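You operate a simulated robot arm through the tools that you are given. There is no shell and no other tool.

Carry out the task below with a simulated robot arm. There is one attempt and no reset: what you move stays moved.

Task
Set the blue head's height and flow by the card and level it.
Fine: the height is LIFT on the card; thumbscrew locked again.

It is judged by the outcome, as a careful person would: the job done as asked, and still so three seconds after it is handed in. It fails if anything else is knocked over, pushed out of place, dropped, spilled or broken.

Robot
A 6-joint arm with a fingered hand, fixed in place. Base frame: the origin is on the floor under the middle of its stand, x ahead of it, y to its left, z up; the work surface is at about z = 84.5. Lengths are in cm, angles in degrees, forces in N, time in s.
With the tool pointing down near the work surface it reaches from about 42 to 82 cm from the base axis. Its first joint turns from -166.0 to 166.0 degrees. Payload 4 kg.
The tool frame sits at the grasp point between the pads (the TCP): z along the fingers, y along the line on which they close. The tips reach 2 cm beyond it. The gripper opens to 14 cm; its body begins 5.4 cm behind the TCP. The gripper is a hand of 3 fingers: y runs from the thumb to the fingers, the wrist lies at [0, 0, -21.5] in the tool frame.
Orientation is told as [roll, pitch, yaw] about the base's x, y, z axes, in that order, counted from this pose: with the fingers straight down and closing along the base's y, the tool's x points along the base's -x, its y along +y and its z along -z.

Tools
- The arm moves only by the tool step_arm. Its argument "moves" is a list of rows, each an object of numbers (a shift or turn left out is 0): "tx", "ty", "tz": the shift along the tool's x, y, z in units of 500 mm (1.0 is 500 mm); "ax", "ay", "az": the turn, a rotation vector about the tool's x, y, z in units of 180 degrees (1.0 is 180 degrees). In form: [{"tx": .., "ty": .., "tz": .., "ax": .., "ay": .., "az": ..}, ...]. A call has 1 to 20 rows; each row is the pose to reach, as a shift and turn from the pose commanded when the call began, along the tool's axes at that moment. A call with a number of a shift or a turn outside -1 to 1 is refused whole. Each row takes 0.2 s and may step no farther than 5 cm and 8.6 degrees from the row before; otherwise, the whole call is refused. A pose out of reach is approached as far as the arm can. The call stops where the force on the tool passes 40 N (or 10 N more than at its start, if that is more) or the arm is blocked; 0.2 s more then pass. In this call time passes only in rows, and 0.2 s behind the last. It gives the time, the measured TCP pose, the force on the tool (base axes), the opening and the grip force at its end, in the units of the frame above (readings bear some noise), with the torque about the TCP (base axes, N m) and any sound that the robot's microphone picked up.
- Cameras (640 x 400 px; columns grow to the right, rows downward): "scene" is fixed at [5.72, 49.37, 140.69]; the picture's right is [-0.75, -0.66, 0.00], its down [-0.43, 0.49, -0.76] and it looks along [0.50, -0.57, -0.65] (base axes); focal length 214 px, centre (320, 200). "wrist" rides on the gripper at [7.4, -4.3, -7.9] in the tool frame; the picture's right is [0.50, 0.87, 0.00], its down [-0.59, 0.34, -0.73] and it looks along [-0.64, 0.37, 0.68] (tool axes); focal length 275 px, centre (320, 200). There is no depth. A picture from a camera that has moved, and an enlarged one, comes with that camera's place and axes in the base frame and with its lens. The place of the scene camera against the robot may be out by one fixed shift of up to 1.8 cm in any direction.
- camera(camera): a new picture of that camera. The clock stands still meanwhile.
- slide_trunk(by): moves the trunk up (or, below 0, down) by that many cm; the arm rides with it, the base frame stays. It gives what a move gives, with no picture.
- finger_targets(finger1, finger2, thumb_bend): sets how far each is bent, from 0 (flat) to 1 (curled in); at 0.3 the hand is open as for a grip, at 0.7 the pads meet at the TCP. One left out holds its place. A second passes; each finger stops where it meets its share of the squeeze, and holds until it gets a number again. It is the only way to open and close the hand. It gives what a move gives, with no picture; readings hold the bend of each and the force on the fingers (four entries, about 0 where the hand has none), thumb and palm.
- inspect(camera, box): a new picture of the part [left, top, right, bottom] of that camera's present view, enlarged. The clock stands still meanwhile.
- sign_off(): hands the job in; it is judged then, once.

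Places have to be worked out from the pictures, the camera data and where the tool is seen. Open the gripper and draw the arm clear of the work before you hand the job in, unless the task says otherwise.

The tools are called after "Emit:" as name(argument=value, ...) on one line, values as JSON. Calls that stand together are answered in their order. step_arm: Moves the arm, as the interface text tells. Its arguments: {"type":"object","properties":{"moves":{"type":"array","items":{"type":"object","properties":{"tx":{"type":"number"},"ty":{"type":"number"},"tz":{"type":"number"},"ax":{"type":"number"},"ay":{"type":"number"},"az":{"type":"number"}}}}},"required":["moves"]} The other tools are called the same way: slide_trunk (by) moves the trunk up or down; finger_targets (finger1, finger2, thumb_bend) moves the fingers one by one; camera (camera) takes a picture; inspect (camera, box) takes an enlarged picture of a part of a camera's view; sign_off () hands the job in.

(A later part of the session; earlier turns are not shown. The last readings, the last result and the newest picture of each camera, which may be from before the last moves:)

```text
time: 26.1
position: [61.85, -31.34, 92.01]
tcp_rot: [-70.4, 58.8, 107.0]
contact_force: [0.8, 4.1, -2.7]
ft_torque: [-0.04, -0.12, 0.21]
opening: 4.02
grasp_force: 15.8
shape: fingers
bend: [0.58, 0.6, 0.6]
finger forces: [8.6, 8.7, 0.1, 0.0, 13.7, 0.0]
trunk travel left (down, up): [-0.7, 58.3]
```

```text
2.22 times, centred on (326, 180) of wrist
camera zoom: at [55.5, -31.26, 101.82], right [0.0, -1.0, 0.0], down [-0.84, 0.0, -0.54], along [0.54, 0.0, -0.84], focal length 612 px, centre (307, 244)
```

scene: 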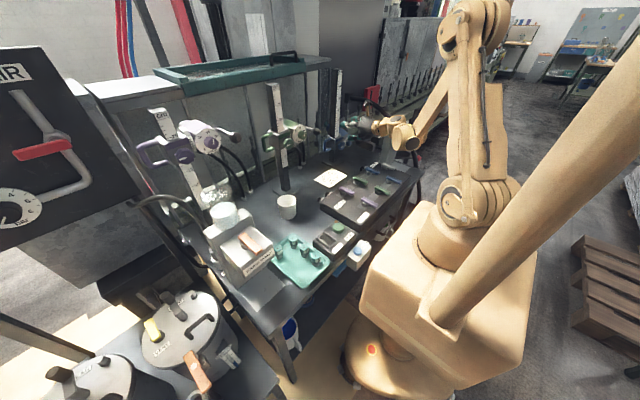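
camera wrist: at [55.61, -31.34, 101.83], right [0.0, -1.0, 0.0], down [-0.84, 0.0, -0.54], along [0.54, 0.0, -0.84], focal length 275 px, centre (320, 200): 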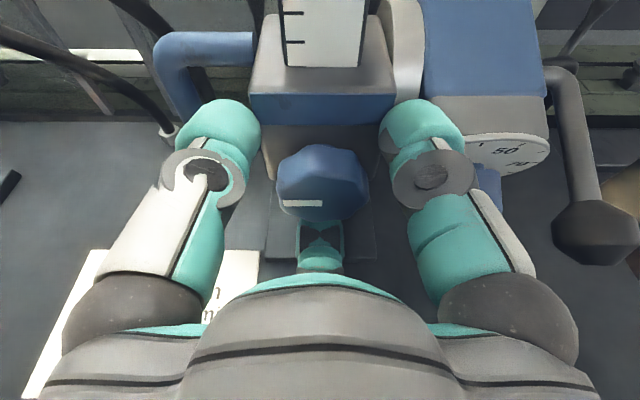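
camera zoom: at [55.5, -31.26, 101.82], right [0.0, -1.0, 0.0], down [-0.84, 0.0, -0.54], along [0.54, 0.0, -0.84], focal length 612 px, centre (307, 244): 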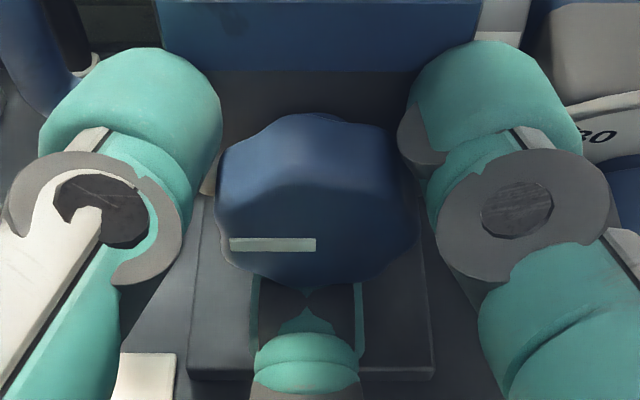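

Firm on all three fingers (about 16 N). I squeeze a little more and try a small counter-clockwise turn (8°) to feel the thumbscrew.

Emit:
finger_targets(finger1=0.7, finger2=0.7, thumb_bend=0.7)

Emit:
step_arm(moves=[{"az": -0.015}, {"az": -0.03}, {"az": -0.045}])

Emit:
inspect(camera="wrist", box=[230, 90, 422, 270])

```text
time: 27.1
position: [61.91, -31.32, 91.97]
tcp_rot: [-70.4, 58.8, 107.1]
contact_force: [1.0, 7.1, -1.9]
ft_torque: [-0.04, -0.14, 0.31]
opening: 3.98
grasp_force: 20.0
shape: fingers
bend: [0.58, 0.6, 0.6]
finger forces: [10.0, 9.9, 0.1, 0.0, 19.4, 0.1]
trunk travel left (down, up): [-0.7, 58.3]
```

```text
time: 27.9
position: [61.82, -31.6, 92.0]
tcp_rot: [-64.4, 66.2, 113.6]
contact_force: [-0.2, -1.5, -9.2]
ft_torque: [0.69, 0.03, -0.35]
opening: 4.01
grasp_force: 25.4
shape: fingers
bend: [0.57, 0.61, 0.61]
finger forces: [21.3, 8.1, 0.1, 0.0, 21.4, 0.0]
trunk travel left (down, up): [-0.7, 58.3]
```

```text
2.22 times, centred on (326, 180) of wrist
camera zoom: at [55.48, -30.29, 101.66], right [0.02, -0.99, 0.14], down [-0.84, -0.1, -0.53], along [0.54, -0.11, -0.83], focal length 612 px, centre (307, 244)
```

zoom: 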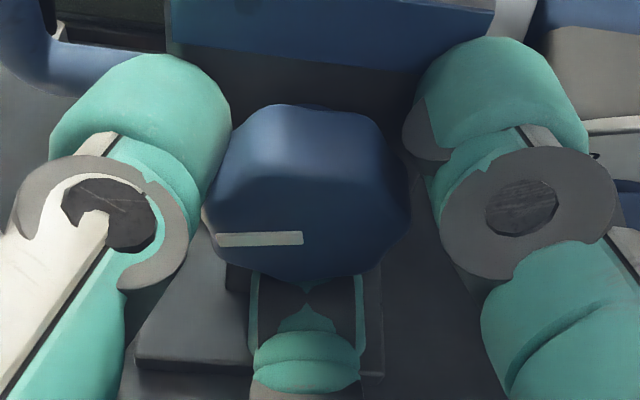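

The knob follows the hand with about 0.7 N·m of resistance. I continue counter-clockwise in small steps.

Emit:
step_arm(moves=[{"az": -0.02}, {"az": -0.04}, {"az": -0.06}, {"az": -0.08}, {"az": -0.1}])

Emit:
camera(camera="wrist")

Emit:
inspect(camera="scene", box=[310, 90, 438, 190])

```text
time: 29.1
position: [61.65, -31.81, 91.91]
tcp_rot: [-20.7, 79.4, 158.8]
contact_force: [-16.8, -28.7, -5.7]
ft_torque: [1.76, -0.76, -1.99]
opening: 4.6
grasp_force: 39.6
shape: fingers
bend: [0.51, 0.67, 0.65]
finger forces: [68.7, 0.1, 0.0, 0.1, 11.0, 0.0]
trunk travel left (down, up): [-0.7, 58.3]
```

```text
taken
camera wrist: at [55.14, -27.96, 100.97], right [0.07, -0.9, 0.44], down [-0.83, -0.3, -0.47], along [0.55, -0.33, -0.77], focal length 275 px, centre (320, 200)
```

wrist: 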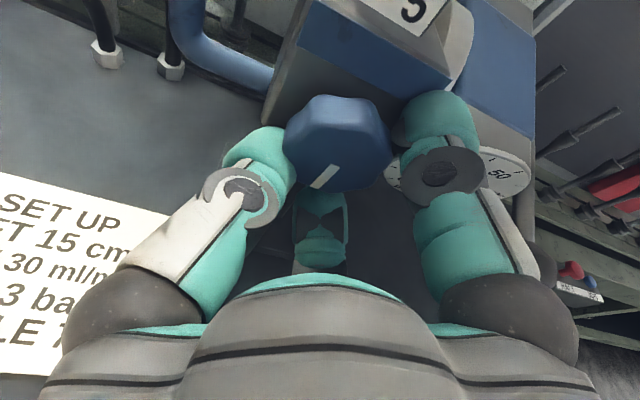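

```text
4.00 times, centred on (374, 140) of scene
camera zoom: at [5.72, 49.37, 140.69], right [-0.75, -0.66, 0.0], down [-0.43, 0.49, -0.76], along [0.5, -0.57, -0.65], focal length 858 px, centre (104, 440)
```

zoom: 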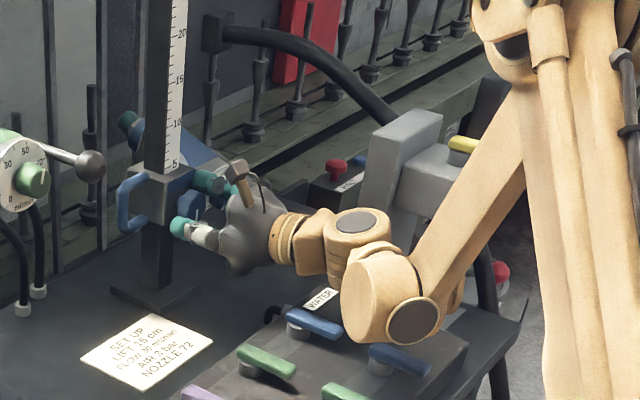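

Forces jumped (finger 1 carries 69 N) and the mark has moved noticeably. I inspect the knob before doing anything else.

Emit:
inspect(camera="wrist", box=[240, 70, 432, 250])

Emit:
inspect(camera="scene", box=[330, 110, 390, 160])

```text
2.22 times, centred on (336, 160) of wrist
camera zoom: at [55.14, -27.96, 100.97], right [0.07, -0.9, 0.44], down [-0.83, -0.3, -0.47], along [0.55, -0.33, -0.77], focal length 612 px, centre (284, 289)
```

zoom: 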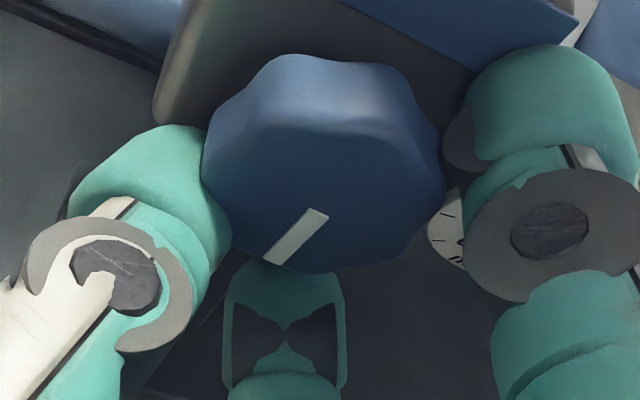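

```text
8.00 times, centred on (360, 135) of scene
camera zoom: at [5.72, 49.37, 140.69], right [-0.75, -0.66, 0.0], down [-0.43, 0.49, -0.76], along [0.5, -0.57, -0.65], focal length 1716 px, centre (0, 720)
```

zoom: 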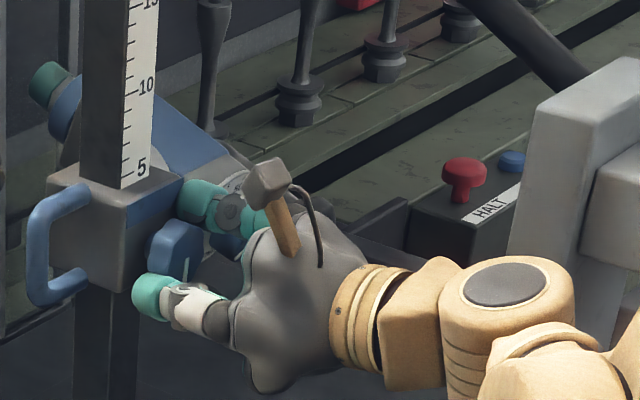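

The carriage looks as if it may have shifted on its scale. I check the scale reading closely from both cameras before moving.

Emit:
inspect(camera="scene", box=[325, 100, 365, 140])

Emit:
inspect(camera="wrist", box=[340, 0, 500, 100])

```text
10.00 times, centred on (345, 120) of scene
camera zoom: at [5.72, 49.37, 140.69], right [-0.75, -0.66, 0.0], down [-0.43, 0.49, -0.76], along [0.5, -0.57, -0.65], focal length 2145 px, centre (70, 1000)
```

zoom: 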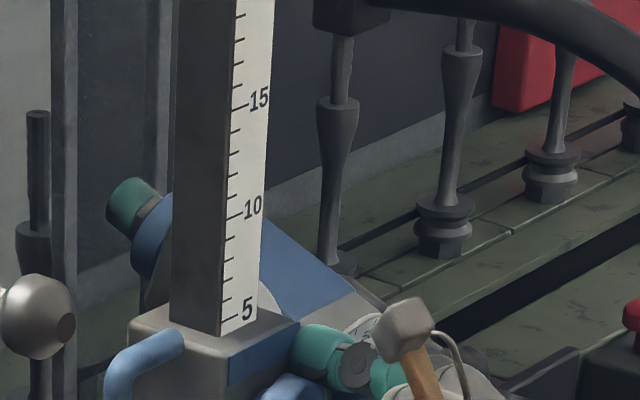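

```text
4.00 times, centred on (420, 50) of wrist
camera zoom: at [55.14, -27.96, 100.97], right [0.07, -0.9, 0.44], down [-0.83, -0.3, -0.47], along [0.55, -0.33, -0.77], focal length 1101 px, centre (-80, 800)
```

zoom: 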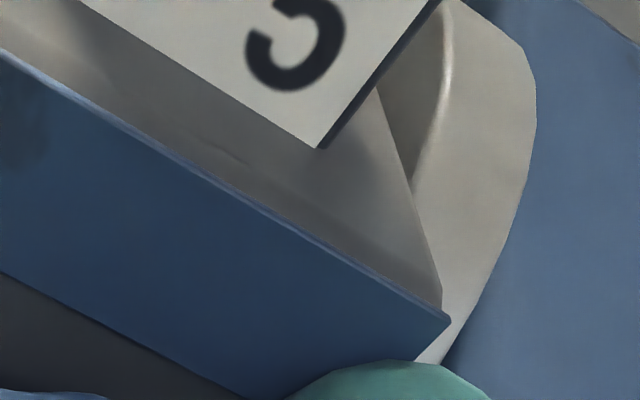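

The carriage is free now: it has ridden up to about 4.3 on the scale, squeezed up by the lower finger, and the knob's mark points down. I relax finger 1 (the upper one) slightly to relieve the load, keeping the lower finger and thumb under the knob.

Emit:
finger_targets(finger1=0.5)

Emit:
inspect(camera="scene", box=[325, 100, 385, 150])

Emit:
camera(camera="wrist")

```text
time: 30.1
position: [61.67, -31.35, 92.27]
tcp_rot: [-20.3, 79.6, 159.6]
contact_force: [-26.0, -6.7, 0.5]
ft_torque: [0.46, -1.13, -1.07]
opening: 4.81
grasp_force: 19.9
shape: fingers
bend: [0.46, 0.67, 0.7]
finger forces: [40.0, 0.1, 0.0, 0.0, 0.5, 0.1]
trunk travel left (down, up): [-0.7, 58.3]
```

```text
8.00 times, centred on (355, 125) of scene
camera zoom: at [5.72, 49.37, 140.69], right [-0.75, -0.66, 0.0], down [-0.43, 0.49, -0.76], along [0.5, -0.57, -0.65], focal length 1716 px, centre (40, 800)
```

zoom: 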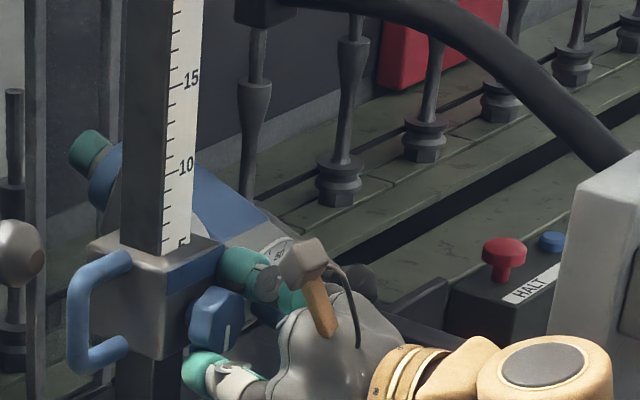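

```text
taken
camera wrist: at [55.06, -27.56, 101.12], right [0.08, -0.9, 0.44], down [-0.83, -0.3, -0.47], along [0.56, -0.32, -0.76], focal length 275 px, centre (320, 200)
```

wrist: 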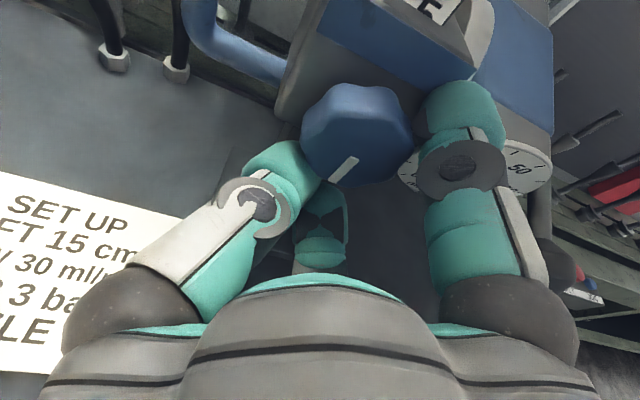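

Finger 1's tip is pressing on the carriage face. I back the hand off 5 mm to relieve that, then check which way the carriage tends to go.

Emit:
step_arm(moves=[{"tz": -0.005}, {"tz": -0.01}])

Emit:
inspect(camera="scene", box=[325, 100, 385, 150])

Emit:
camera(camera="wrist")

```text
time: 30.7
position: [61.4, -31.37, 92.15]
tcp_rot: [-20.1, 79.4, 159.8]
contact_force: [-0.2, -8.5, 1.7]
ft_torque: [0.43, -0.05, -0.28]
opening: 4.85
grasp_force: 6.5
shape: fingers
bend: [0.46, 0.67, 0.7]
finger forces: [13.9, 0.1, 0.0, 0.1, 0.1, 0.0]
trunk travel left (down, up): [-0.7, 58.3]
```

```text
8.00 times, centred on (355, 125) of scene
camera zoom: at [5.72, 49.37, 140.69], right [-0.75, -0.66, 0.0], down [-0.43, 0.49, -0.76], along [0.5, -0.57, -0.65], focal length 1716 px, centre (40, 800)
```

zoom: 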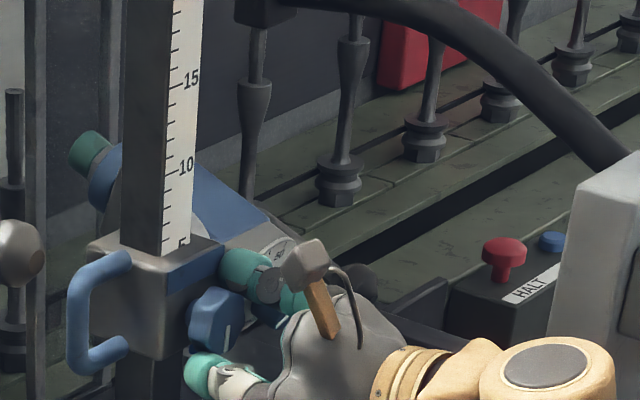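

```text
taken
camera wrist: at [54.92, -27.56, 101.05], right [0.08, -0.9, 0.44], down [-0.83, -0.3, -0.47], along [0.56, -0.32, -0.77], focal length 275 px, centre (320, 200)
```

wrist: 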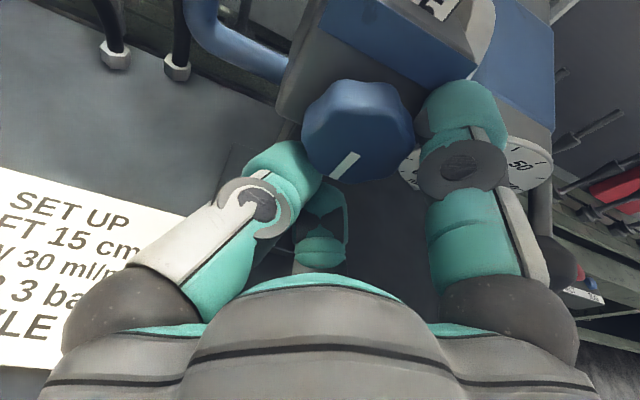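

The carriage holds at about 4.7 with almost no load on the two lower fingers. I open finger 1 a little more to see whether the carriage stays by itself.

Emit:
finger_targets(finger1=0.41)

Emit:
inspect(camera="scene", box=[325, 100, 385, 150])

Emit:
camera(camera="wrist")

```text
time: 31.7
position: [61.44, -31.31, 92.09]
tcp_rot: [-19.8, 79.4, 159.9]
contact_force: [0.0, -0.3, -0.2]
ft_torque: [0.01, -0.04, 0.03]
opening: 5.24
grasp_force: 0.3
shape: fingers
bend: [0.41, 0.67, 0.7]
finger forces: [0.1, 0.0, 0.0, 0.0, 0.1, 0.0]
trunk travel left (down, up): [-0.7, 58.3]
```

```text
8.00 times, centred on (355, 125) of scene
camera zoom: at [5.72, 49.37, 140.69], right [-0.75, -0.66, 0.0], down [-0.43, 0.49, -0.76], along [0.5, -0.57, -0.65], focal length 1716 px, centre (40, 800)
```

zoom: 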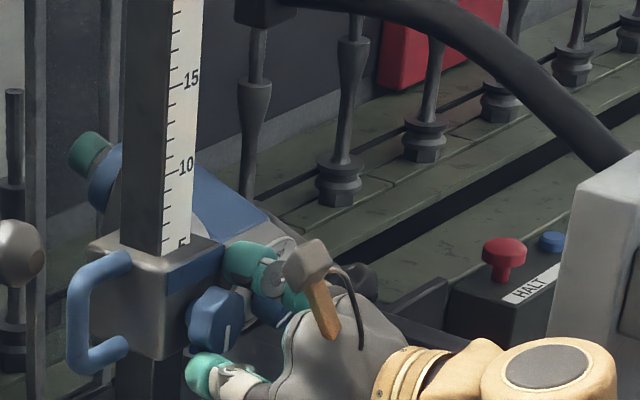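

```text
taken
camera wrist: at [54.82, -27.54, 101.06], right [0.08, -0.9, 0.44], down [-0.83, -0.3, -0.47], along [0.55, -0.33, -0.77], focal length 275 px, centre (320, 200)
```

wrist: 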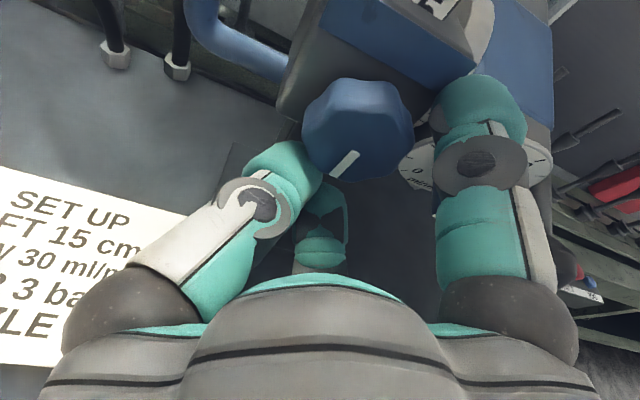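

With no finger loads at all, the carriage stays put: friction holds it when unlocked. Thumb and finger 2 are just under the knob, so I lift 2 cm with the trunk and check that the carriage follows.

Emit:
slide_trunk(by=2)

Emit:
inspect(camera="scene", box=[325, 90, 385, 140])

Emit:
camera(camera="wrist")

```text
time: 32.4
position: [61.27, -31.26, 94.12]
tcp_rot: [-19.9, 79.5, 159.8]
contact_force: [-0.6, 0.7, -0.4]
ft_torque: [-0.04, 0.02, 0.01]
opening: 5.29
grasp_force: 0.8
shape: fingers
bend: [0.41, 0.67, 0.7]
finger forces: [0.1, 0.1, 0.0, 0.1, 1.6, 0.0]
trunk travel left (down, up): [-2.7, 56.3]
```

```text
8.00 times, centred on (355, 115) of scene
camera zoom: at [5.72, 49.37, 140.69], right [-0.75, -0.66, 0.0], down [-0.43, 0.49, -0.76], along [0.5, -0.57, -0.65], focal length 1716 px, centre (40, 880)
```

zoom: 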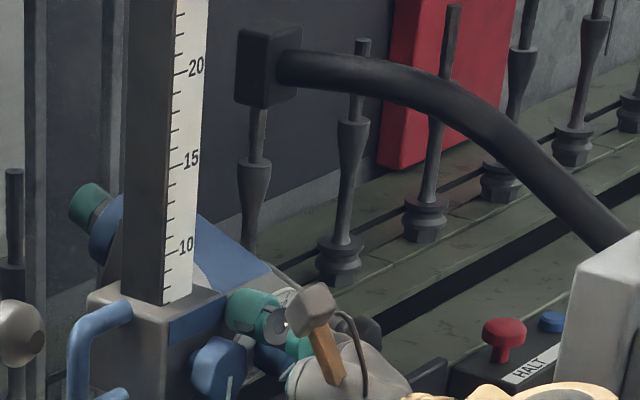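

```text
taken
camera wrist: at [54.83, -27.55, 103.08], right [0.08, -0.9, 0.44], down [-0.83, -0.3, -0.47], along [0.55, -0.33, -0.77], focal length 275 px, centre (320, 200)
```

wrist: 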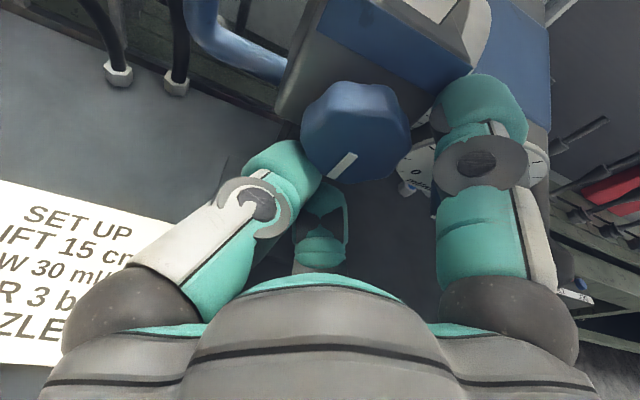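

The carriage follows with only ~1–2 N and rests steadily. I lift a further 7.5 cm, then read the scale before fine adjustment.

Emit:
slide_trunk(by=7.5)

Emit:
inspect(camera="scene", box=[325, 70, 385, 120])

Emit:
camera(camera="wrist")

```text
time: 33.5
position: [61.38, -31.32, 101.7]
tcp_rot: [-20.0, 79.4, 159.8]
contact_force: [-0.4, 1.2, -0.5]
ft_torque: [-0.05, 0.03, 0.04]
opening: 5.31
grasp_force: 0.9
shape: fingers
bend: [0.41, 0.67, 0.7]
finger forces: [0.1, 0.0, 0.1, 0.1, 1.2, 0.0]
trunk travel left (down, up): [-10.2, 48.8]
```

```text
8.00 times, centred on (355, 95) of scene
camera zoom: at [5.72, 49.37, 140.69], right [-0.75, -0.66, 0.0], down [-0.43, 0.49, -0.76], along [0.5, -0.57, -0.65], focal length 1716 px, centre (40, 1040)
```

zoom: 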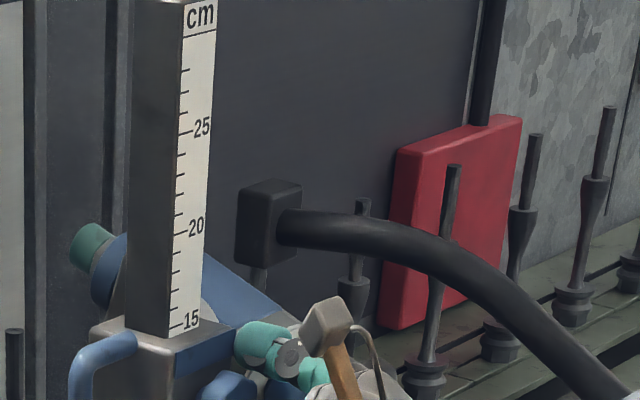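

```text
taken
camera wrist: at [54.83, -27.55, 110.57], right [0.08, -0.9, 0.44], down [-0.83, -0.3, -0.47], along [0.55, -0.33, -0.77], focal length 275 px, centre (320, 200)
```

wrist: 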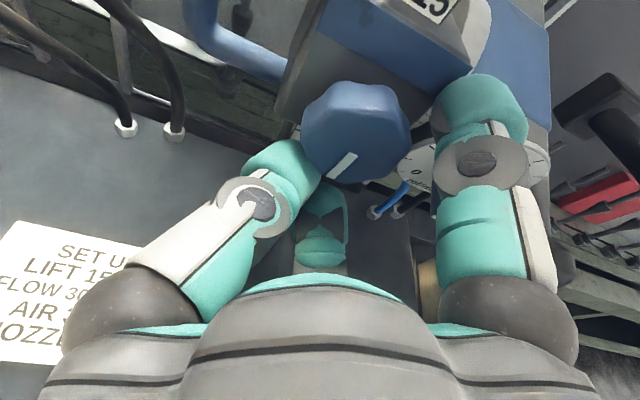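

The reading is about 14.5 with the carriage resting by itself. I drop the hand 4 mm to unload the knob and withdraw straight back 7 cm for an accurate reading of the scale.

Emit:
slide_trunk(by=-0.4)

Emit:
step_arm(moves=[{"tz": -0.03}, {"tz": -0.08}, {"tz": -0.14}])

Emit:
camera(camera="wrist")

Emit:
inspect(camera="scene", box=[325, 70, 385, 120])

```text
time: 34.0
position: [61.23, -31.3, 101.22]
tcp_rot: [-19.9, 79.5, 159.8]
contact_force: [-0.3, 0.2, -0.2]
ft_torque: [-0.01, -0.01, 0.05]
opening: 5.24
grasp_force: 0.1
shape: fingers
bend: [0.41, 0.67, 0.7]
finger forces: [0.0, 0.1, 0.0, 0.0, 0.0, 0.1]
trunk travel left (down, up): [-9.8, 49.2]
```

```text
time: 34.8
position: [54.43, -31.35, 102.4]
tcp_rot: [-20.1, 79.4, 159.8]
contact_force: [0.3, -0.4, -0.2]
ft_torque: [0.03, 0.0, 0.01]
opening: 5.29
grasp_force: 0.1
shape: fingers
bend: [0.41, 0.67, 0.7]
finger forces: [0.1, 0.1, 0.1, 0.1, 0.1, 0.0]
trunk travel left (down, up): [-9.8, 49.2]
```

```text
taken
camera wrist: at [47.91, -27.54, 111.44], right [0.08, -0.9, 0.44], down [-0.83, -0.3, -0.47], along [0.55, -0.32, -0.77], focal length 275 px, centre (320, 200)
```

wrist: 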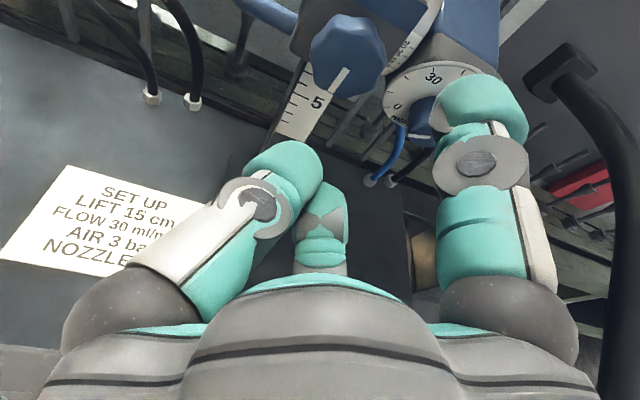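

```text
8.00 times, centred on (355, 95) of scene
camera zoom: at [5.72, 49.37, 140.69], right [-0.75, -0.66, 0.0], down [-0.43, 0.49, -0.76], along [0.5, -0.57, -0.65], focal length 1716 px, centre (40, 1040)
```

zoom: 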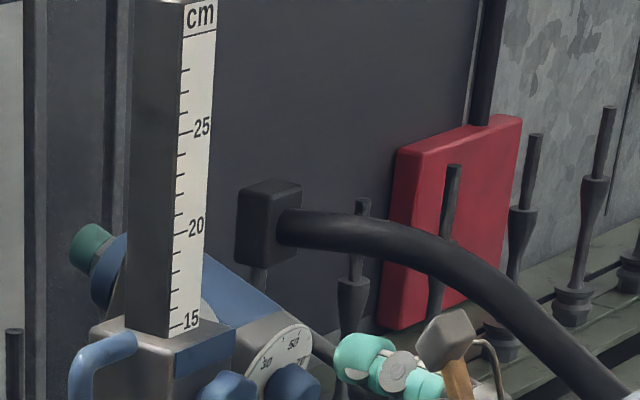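

The carriage stays by itself. I raise the hand 8 cm and roll the camera upright to read the scale at the carriage top from just above.

Emit:
slide_trunk(by=8)

Emit:
step_arm(moves=[{"az": 0.036}, {"az": 0.072}, {"az": 0.108}, {"az": 0.1444}])

Emit:
finger_targets(finger1=0.5, finger2=0.5, thumb_bend=0.5)

Emit:
camera(camera="wrist")

Emit:
inspect(camera="wrist", box=[240, 60, 400, 160])

```text
time: 36.0
position: [54.41, -31.34, 110.49]
tcp_rot: [-19.8, 79.4, 159.7]
contact_force: [0.5, 0.4, 0.2]
ft_torque: [0.01, -0.01, 0.0]
opening: 5.31
grasp_force: 0.2
shape: fingers
bend: [0.41, 0.67, 0.7]
finger forces: [0.0, 0.0, 0.1, 0.0, 0.0, 0.1]
trunk travel left (down, up): [-17.8, 41.2]
```

```text
time: 37.0
position: [54.57, -31.33, 110.41]
tcp_rot: [-70.3, 58.9, 107.0]
contact_force: [-0.5, 0.2, 0.0]
ft_torque: [-0.02, 0.04, 0.01]
opening: 5.26
grasp_force: 0.0
shape: fingers
bend: [0.41, 0.67, 0.7]
finger forces: [0.0, 0.0, 0.0, 0.0, 0.0, 0.0]
trunk travel left (down, up): [-17.8, 41.2]
```

```text
time: 38.0
position: [54.54, -31.46, 110.5]
tcp_rot: [-70.4, 58.9, 107.1]
contact_force: [-0.5, 0.0, -1.0]
ft_torque: [0.02, 0.03, 0.0]
opening: 6.36
grasp_force: 0.2
shape: fingers
bend: [0.5, 0.5, 0.5]
finger forces: [0.1, 0.0, 0.0, 0.0, 0.1, 0.0]
trunk travel left (down, up): [-17.8, 41.2]
```

```text
taken
camera wrist: at [48.13, -31.33, 120.29], right [0.0, -1.0, 0.01], down [-0.84, -0.01, -0.54], along [0.54, 0.0, -0.84], focal length 275 px, centre (320, 200)
```

wrist: 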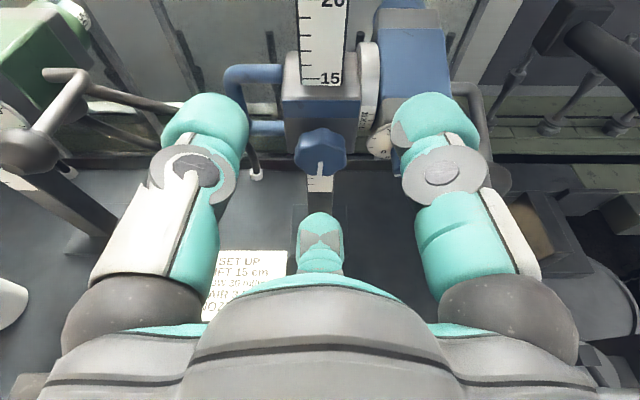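

```text
4.00 times, centred on (320, 110) of wrist
camera zoom: at [48.13, -31.33, 120.29], right [0.0, -1.0, 0.01], down [-0.84, -0.01, -0.54], along [0.54, 0.0, -0.84], focal length 1101 px, centre (320, 560)
```

zoom: 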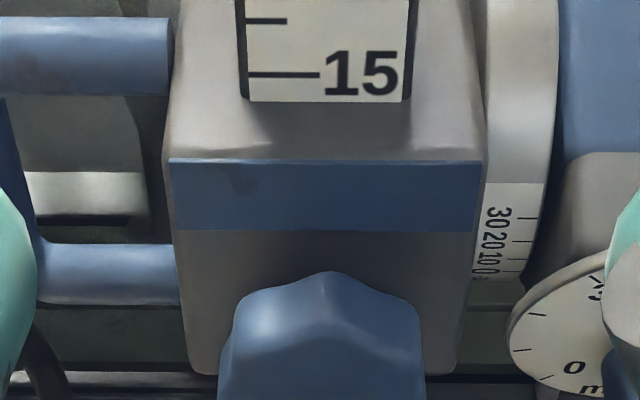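

The scale reads about 14.46, so 0.54 cm more is needed. Plan: regrip the knob with a level hand so the grip itself centres the carriage, trim the height to 15.0, then turn clockwise to lock. I lower the trunk 10 cm and bring the hand level in front of the knob.

Emit:
slide_trunk(by=-10)

Emit:
step_arm(moves=[{"tx": 0.012, "ty": -0.007, "tz": 0.008, "ax": 0.0007, "ay": 0.0082, "az": -0.0396}, {"tx": 0.024, "ty": -0.013, "tz": 0.016, "ax": 0.0014, "ay": 0.0163, "az": -0.0792}, {"tx": 0.035, "ty": -0.02, "tz": 0.023, "ax": 0.0021, "ay": 0.0245, "az": -0.1188}, {"tx": 0.047, "ty": -0.027, "tz": 0.031, "ax": 0.0029, "ay": 0.0326, "az": -0.1583}, {"tx": 0.059, "ty": -0.033, "tz": 0.039, "ax": 0.0036, "ay": 0.0408, "az": -0.1979}, {"tx": 0.071, "ty": -0.04, "tz": 0.047, "ax": 0.0043, "ay": 0.0489, "az": -0.2375}, {"tx": 0.0826, "ty": -0.0466, "tz": 0.0544, "ax": 0.005, "ay": 0.0571, "az": -0.2771}])

Emit:
finger_targets(finger1=0.53, finger2=0.53, thumb_bend=0.53)

Emit:
camera(camera="wrist")

Emit:
camera(camera="scene")

```text
time: 39.3
position: [54.55, -31.32, 100.46]
tcp_rot: [-70.3, 58.9, 107.0]
contact_force: [0.6, 0.1, 0.2]
ft_torque: [-0.01, 0.02, -0.02]
opening: 6.41
grasp_force: 0.1
shape: fingers
bend: [0.5, 0.5, 0.5]
finger forces: [0.0, 0.1, 0.0, 0.0, 0.0, 0.0]
trunk travel left (down, up): [-7.8, 51.2]
```

```text
time: 40.9
position: [58.0, -31.33, 104.72]
tcp_rot: [90.0, 69.5, -89.9]
contact_force: [-0.3, -0.5, 0.8]
ft_torque: [0.02, 0.01, 0.01]
opening: 6.41
grasp_force: 0.1
shape: fingers
bend: [0.5, 0.5, 0.5]
finger forces: [0.0, 0.1, 0.0, 0.0, 0.1, 0.0]
trunk travel left (down, up): [-7.8, 51.2]
```

```text
time: 41.9
position: [57.94, -31.33, 104.65]
tcp_rot: [89.9, 69.7, -89.9]
contact_force: [-0.4, -0.9, 0.2]
ft_torque: [0.0, -0.01, 0.01]
opening: 5.45
grasp_force: 0.0
shape: fingers
bend: [0.53, 0.53, 0.53]
finger forces: [0.0, 0.0, 0.0, 0.0, 0.1, 0.0]
trunk travel left (down, up): [-7.8, 51.2]
```

```text
taken
camera wrist: at [49.99, -24.81, 110.13], right [0.0, -0.64, 0.77], down [-0.73, -0.52, -0.43], along [0.68, -0.56, -0.47], focal length 275 px, centre (320, 200)
```

wrist: 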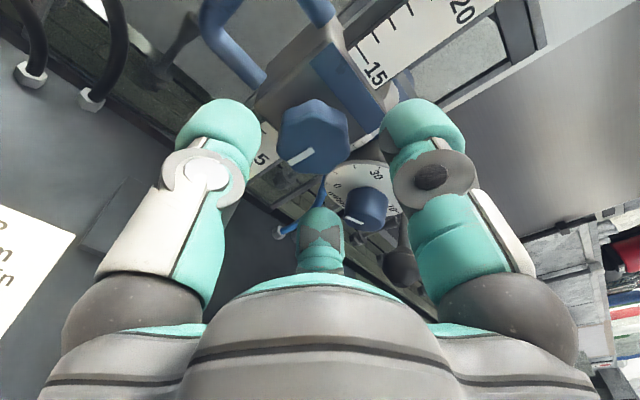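

```text
taken
```

scene: 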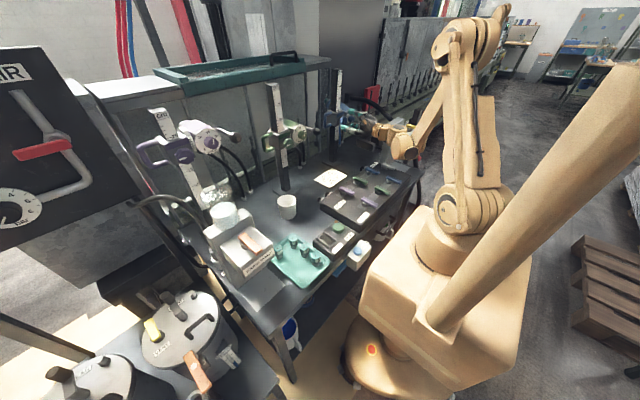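

The level hand is aligned, but finger 2 would come near the flow knob, so I roll 15° clockwise to a clearer finger placement, then advance around the thumbscrew (knob centre at about y=-31.5, z=104.2).

Emit:
step_arm(moves=[{"tx": -0.005, "ty": -0.0006, "az": 0.0417}, {"tx": -0.0102, "ty": -0.0012, "az": 0.0833}, {"tx": -0.0102, "ty": -0.0012, "tz": 0.025, "az": 0.0833}, {"tx": -0.0102, "ty": -0.0012, "tz": 0.05, "az": 0.0833}])

Emit:
camera(camera="wrist")

```text
time: 42.9
position: [60.56, -31.63, 104.26]
tcp_rot: [89.9, 84.7, -90.0]
contact_force: [-0.1, 0.3, -0.5]
ft_torque: [0.01, -0.02, 0.02]
opening: 5.44
grasp_force: 0.1
shape: fingers
bend: [0.53, 0.53, 0.53]
finger forces: [0.0, 0.0, 0.0, 0.1, 0.0, 0.0]
trunk travel left (down, up): [-7.8, 51.2]
```

```text
taken
camera wrist: at [52.56, -26.55, 111.15], right [0.0, -0.82, 0.58], down [-0.73, -0.39, -0.55], along [0.68, -0.42, -0.6], focal length 275 px, centre (320, 200)
```

wrist: 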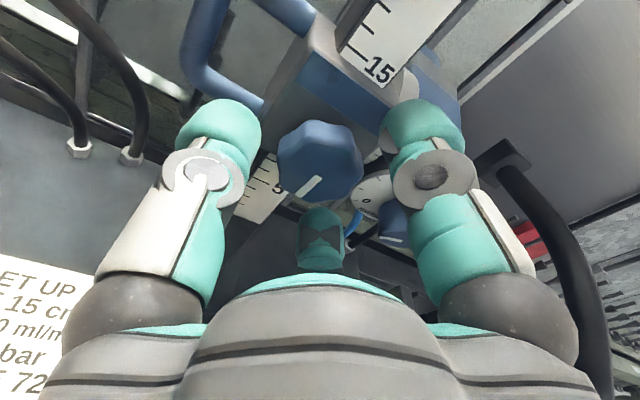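

The knob is centred between the fingers and clear of the flow knob. I advance the last 1.35 cm and close lightly.

Emit:
step_arm(moves=[{"tz": 0.014}, {"tz": 0.027}])

Emit:
finger_targets(finger1=0.58, finger2=0.58, thumb_bend=0.58)

Emit:
camera(camera="wrist")

Emit:
inspect(camera="wrist", box=[330, 0, 490, 100])

```text
time: 43.5
position: [61.87, -31.58, 104.14]
tcp_rot: [89.8, 84.6, -90.0]
contact_force: [0.0, -1.0, 0.3]
ft_torque: [-0.04, -0.01, 0.02]
opening: 5.43
grasp_force: 0.1
shape: fingers
bend: [0.53, 0.53, 0.53]
finger forces: [0.0, 0.1, 0.0, 0.0, 0.1, 0.0]
trunk travel left (down, up): [-7.8, 51.2]
```

```text
time: 44.5
position: [61.84, -31.54, 104.15]
tcp_rot: [89.8, 84.6, -90.1]
contact_force: [-0.1, -0.5, -0.3]
ft_torque: [0.01, 0.02, 0.0]
opening: 4.21
grasp_force: 0.1
shape: fingers
bend: [0.57, 0.57, 0.57]
finger forces: [0.1, 0.0, 0.0, 0.1, 0.0, 0.0]
trunk travel left (down, up): [-7.8, 51.2]
```

```text
taken
camera wrist: at [53.84, -26.55, 111.15], right [0.0, -0.82, 0.58], down [-0.73, -0.39, -0.55], along [0.68, -0.42, -0.6], focal length 275 px, centre (320, 200)
```

wrist: 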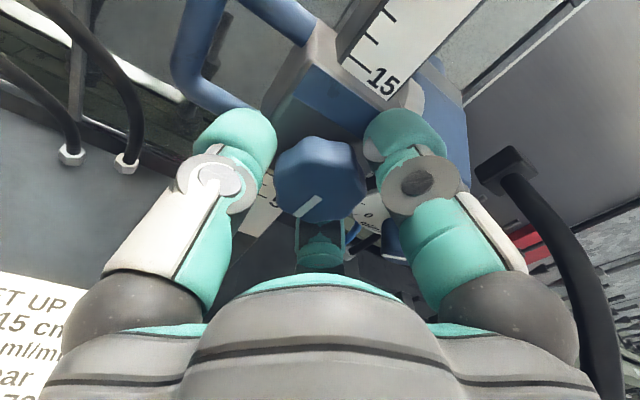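

```text
4.00 times, centred on (410, 50) of wrist
camera zoom: at [53.84, -26.55, 111.15], right [0.0, -0.82, 0.58], down [-0.73, -0.39, -0.55], along [0.68, -0.42, -0.6], focal length 1101 px, centre (-40, 800)
```

zoom: 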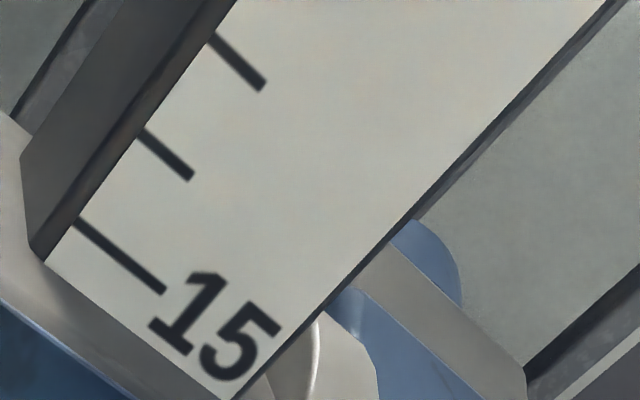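

Reading through the wrist camera is still 14.47 and the fingers barely touch. I close a little more to hold the knob lightly.

Emit:
finger_targets(finger1=0.61, finger2=0.61, thumb_bend=0.61)

Emit:
inspect(camera="wrist", box=[330, 0, 490, 100])

Emit:
inspect(camera="wrist", box=[230, 90, 422, 270])

```text
time: 45.5
position: [61.84, -31.6, 104.23]
tcp_rot: [89.7, 84.5, -90.0]
contact_force: [0.4, 0.3, 0.1]
ft_torque: [-0.01, -0.02, 0.02]
opening: 3.4
grasp_force: 2.8
shape: fingers
bend: [0.6, 0.59, 0.6]
finger forces: [1.6, 2.4, 0.1, 0.0, 2.2, 0.0]
trunk travel left (down, up): [-7.8, 51.2]
```

```text
4.00 times, centred on (410, 50) of wrist
camera zoom: at [53.85, -26.55, 111.15], right [0.0, -0.82, 0.58], down [-0.73, -0.39, -0.55], along [0.68, -0.42, -0.6], focal length 1101 px, centre (-40, 800)
```

zoom: 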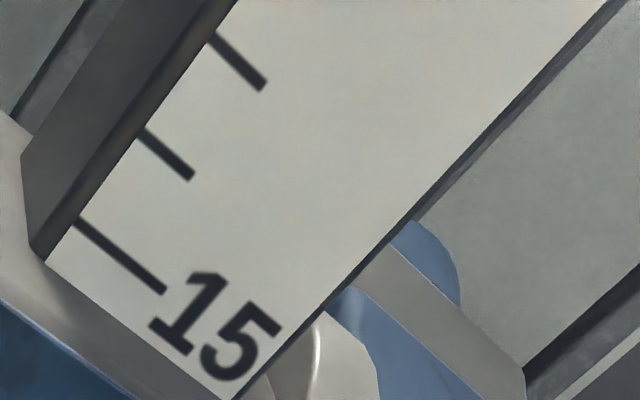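

```text
2.22 times, centred on (326, 180) of wrist
camera zoom: at [53.85, -26.55, 111.15], right [0.0, -0.82, 0.58], down [-0.73, -0.39, -0.55], along [0.68, -0.42, -0.6], focal length 612 px, centre (307, 244)
```

zoom: 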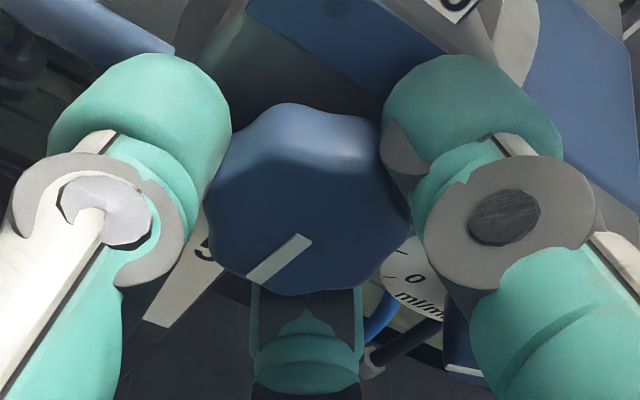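

Light even grip with the carriage undisturbed. I lift 5.3 mm and re-read.

Emit:
step_arm(moves=[{"tx": 0.0053, "ty": 0.0005}, {"tx": 0.0106, "ty": 0.0009}])

Emit:
inspect(camera="wrist", box=[330, 0, 490, 100])

```text
time: 46.1
position: [61.81, -31.56, 104.61]
tcp_rot: [89.7, 84.6, -90.3]
contact_force: [-0.9, 0.7, -4.3]
ft_torque: [0.02, 0.03, 0.01]
opening: 3.33
grasp_force: 3.9
shape: fingers
bend: [0.6, 0.59, 0.6]
finger forces: [1.4, 3.2, 0.1, 0.0, 2.9, 0.0]
trunk travel left (down, up): [-7.8, 51.2]
```

```text
4.00 times, centred on (410, 50) of wrist
camera zoom: at [53.88, -26.56, 111.66], right [0.0, -0.82, 0.58], down [-0.73, -0.39, -0.55], along [0.68, -0.42, -0.6], focal length 1101 px, centre (-40, 800)
```

zoom: 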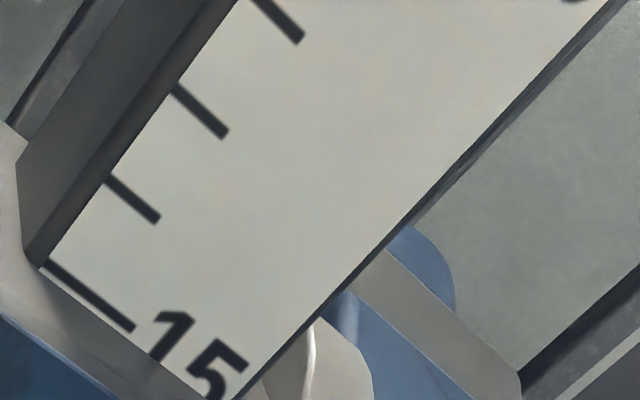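

The 15 mark now sits essentially at the carriage's top edge (≈14.95). I tighten the grip moderately and check that nothing shifts.

Emit:
finger_targets(finger1=0.64, finger2=0.64, thumb_bend=0.64)

Emit:
inspect(camera="wrist", box=[330, 0, 490, 100])

```text
time: 47.1
position: [61.82, -31.45, 104.68]
tcp_rot: [89.9, 84.6, -90.1]
contact_force: [-1.0, 0.8, -2.4]
ft_torque: [-0.02, 0.05, 0.04]
opening: 3.2
grasp_force: 9.7
shape: fingers
bend: [0.61, 0.6, 0.61]
finger forces: [5.5, 6.3, 0.0, 0.0, 7.3, 0.0]
trunk travel left (down, up): [-7.8, 51.2]
```

```text
4.00 times, centred on (410, 50) of wrist
camera zoom: at [53.88, -26.55, 111.69], right [0.0, -0.82, 0.58], down [-0.73, -0.39, -0.55], along [0.68, -0.42, -0.6], focal length 1101 px, centre (-40, 800)
```

zoom: 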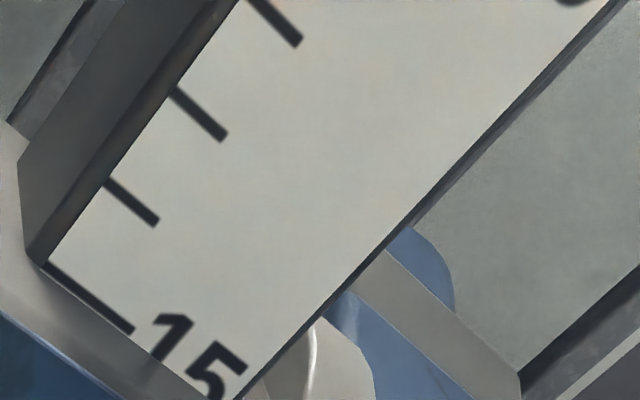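

Steady at ≈14.97 with even finger forces. I start turning clockwise, 20° first.

Emit:
step_arm(moves=[{"az": 0.028}, {"az": 0.056}, {"az": 0.083}, {"az": 0.111}])

Emit:
camera(camera="wrist")

Emit:
inspect(camera="wrist", box=[230, 0, 422, 180])

```text
time: 48.1
position: [61.79, -31.51, 104.69]
tcp_rot: [-89.9, 75.3, 90.2]
contact_force: [-1.2, -0.3, -1.4]
ft_torque: [-0.06, 0.04, -0.03]
opening: 3.22
grasp_force: 9.7
shape: fingers
bend: [0.61, 0.6, 0.61]
finger forces: [5.7, 6.7, 0.0, 0.0, 7.0, 0.1]
trunk travel left (down, up): [-7.8, 51.2]
```

```text
taken
camera wrist: at [53.89, -29.27, 112.98], right [0.0, -0.96, 0.26], down [-0.73, -0.18, -0.65], along [0.68, -0.19, -0.71], focal length 275 px, centre (320, 200)
```

wrist: 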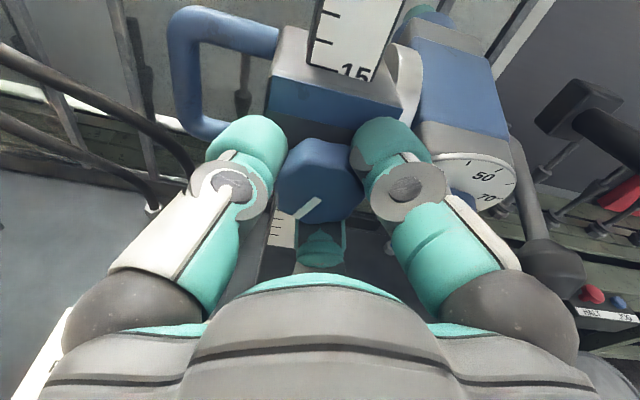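

```text
2.22 times, centred on (326, 90) of wrist
camera zoom: at [53.89, -29.27, 112.98], right [0.0, -0.96, 0.26], down [-0.73, -0.18, -0.65], along [0.68, -0.19, -0.71], focal length 612 px, centre (307, 444)
```

zoom: 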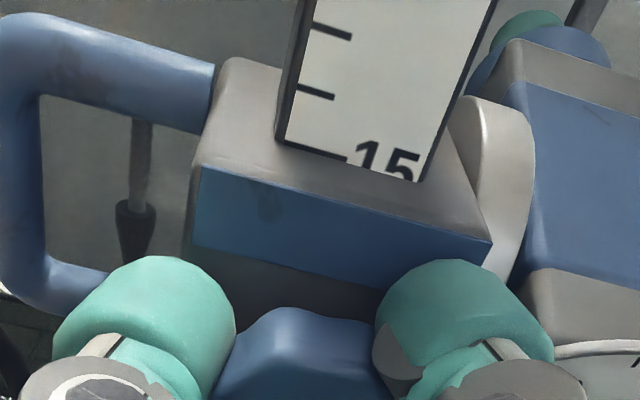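

The knob turns with the hand, the height is unchanged at 15. I continue another 25° clockwise.

Emit:
step_arm(moves=[{"az": 0.028}, {"az": 0.056}, {"az": 0.083}, {"az": 0.111}, {"az": 0.139}])

Emit:
camera(camera="wrist")

Emit:
inspect(camera="wrist", box=[230, 0, 422, 180])

```text
time: 49.3
position: [61.82, -31.59, 104.72]
tcp_rot: [-90.0, 50.3, 90.1]
contact_force: [-0.6, -1.5, -1.3]
ft_torque: [-0.01, 0.0, -0.02]
opening: 3.24
grasp_force: 10.0
shape: fingers
bend: [0.61, 0.6, 0.61]
finger forces: [6.2, 6.6, 0.0, 0.1, 6.9, 0.0]
trunk travel left (down, up): [-7.8, 51.2]
```

```text
taken
camera wrist: at [53.89, -33.0, 113.16], right [0.0, -0.99, -0.17], down [-0.73, 0.11, -0.67], along [0.68, 0.13, -0.72], focal length 275 px, centre (320, 200)
```

wrist: 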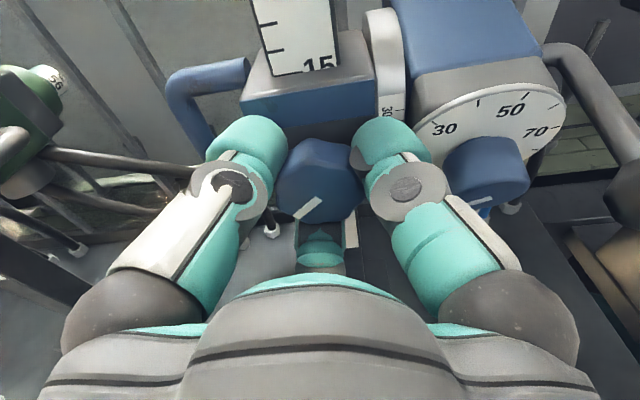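

```text
2.22 times, centred on (326, 90) of wrist
camera zoom: at [53.89, -33.0, 113.16], right [0.0, -0.99, -0.17], down [-0.73, 0.11, -0.67], along [0.68, 0.13, -0.72], focal length 612 px, centre (307, 444)
```

zoom: 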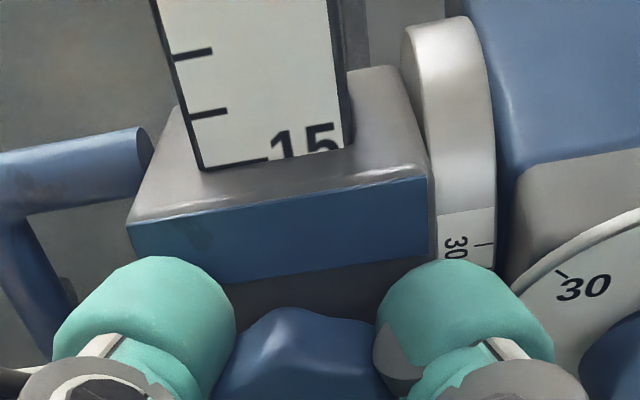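

Knob is halfway (45°) back; height still 15. I release, roll the hand back 45° in place, and regrip for the second half.

Emit:
finger_targets(finger1=0.53, finger2=0.53, thumb_bend=0.53)

Emit:
step_arm(moves=[{"az": -0.042}, {"az": -0.083}, {"az": -0.125}, {"az": -0.167}, {"az": -0.208}, {"az": -0.25}])

Emit:
camera(camera="wrist")

Emit:
inspect(camera="wrist", box=[330, 0, 490, 100])

```text
time: 50.3
position: [61.83, -31.55, 104.76]
tcp_rot: [-90.0, 50.4, 90.2]
contact_force: [-0.1, 0.7, 0.2]
ft_torque: [-0.01, 0.02, -0.02]
opening: 5.39
grasp_force: 0.0
shape: fingers
bend: [0.53, 0.53, 0.53]
finger forces: [0.0, 0.0, 0.0, 0.0, 0.0, 0.0]
trunk travel left (down, up): [-7.8, 51.2]
```

```text
time: 51.7
position: [61.88, -31.51, 104.75]
tcp_rot: [89.8, 84.6, -90.0]
contact_force: [-0.6, -0.3, -0.1]
ft_torque: [0.01, -0.01, -0.02]
opening: 5.38
grasp_force: 0.0
shape: fingers
bend: [0.53, 0.53, 0.53]
finger forces: [0.0, 0.0, 0.0, 0.0, 0.1, 0.0]
trunk travel left (down, up): [-7.8, 51.2]
```

```text
taken
camera wrist: at [53.88, -26.55, 111.68], right [0.0, -0.81, 0.58], down [-0.73, -0.4, -0.55], along [0.68, -0.42, -0.6], focal length 275 px, centre (320, 200)
```

wrist: 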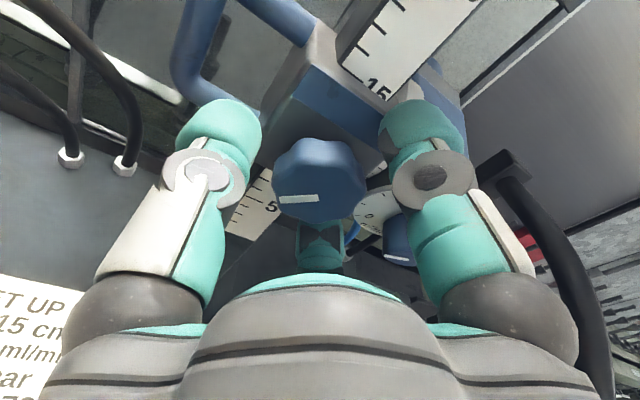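

```text
4.00 times, centred on (410, 50) of wrist
camera zoom: at [53.88, -26.55, 111.68], right [0.0, -0.81, 0.58], down [-0.73, -0.4, -0.55], along [0.68, -0.42, -0.6], focal length 1101 px, centre (-40, 800)
```

zoom: 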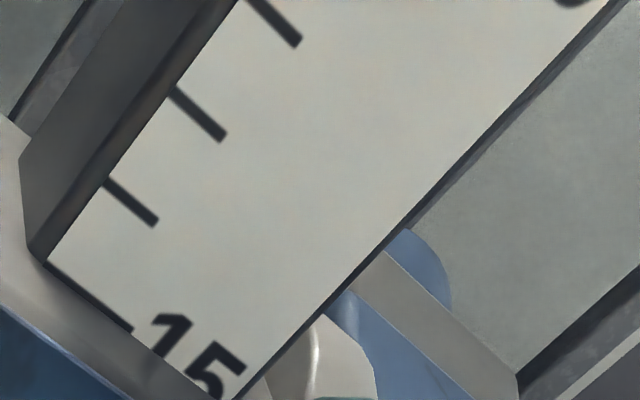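

The edge now sits on the 15 line itself. I regrip lightly then firmly and turn the remaining 45° clockwise.

Emit:
finger_targets(finger1=0.61, finger2=0.61, thumb_bend=0.61)

Emit:
finger_targets(finger1=0.65, finger2=0.65, thumb_bend=0.65)

Emit:
inspect(camera="wrist", box=[330, 0, 490, 100])

```text
time: 52.7
position: [61.86, -31.43, 104.65]
tcp_rot: [89.8, 84.5, -89.9]
contact_force: [-0.7, 1.9, -0.8]
ft_torque: [-0.01, 0.01, -0.01]
opening: 3.42
grasp_force: 3.2
shape: fingers
bend: [0.6, 0.59, 0.6]
finger forces: [1.5, 2.4, 0.0, 0.1, 2.7, 0.0]
trunk travel left (down, up): [-7.8, 51.2]
```

```text
time: 53.7
position: [61.97, -31.53, 104.8]
tcp_rot: [89.8, 84.5, -90.0]
contact_force: [1.0, 2.0, -0.4]
ft_torque: [-0.01, -0.01, 0.03]
opening: 3.25
grasp_force: 10.9
shape: fingers
bend: [0.61, 0.6, 0.61]
finger forces: [6.5, 7.0, 0.1, 0.0, 9.4, 0.0]
trunk travel left (down, up): [-7.8, 51.2]
```

```text
4.00 times, centred on (410, 50) of wrist
camera zoom: at [53.9, -26.54, 111.69], right [0.0, -0.82, 0.58], down [-0.73, -0.39, -0.55], along [0.68, -0.42, -0.6], focal length 1101 px, centre (-40, 800)
```

zoom: 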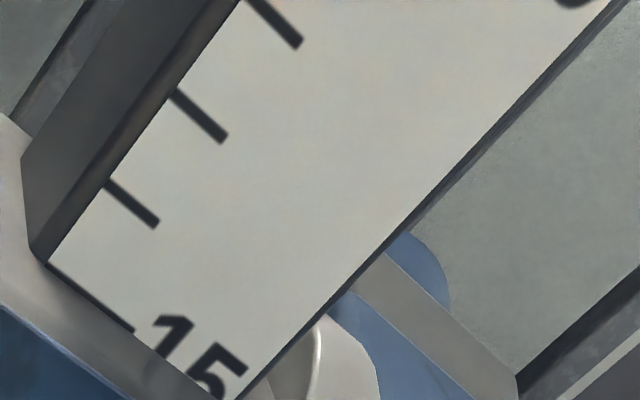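

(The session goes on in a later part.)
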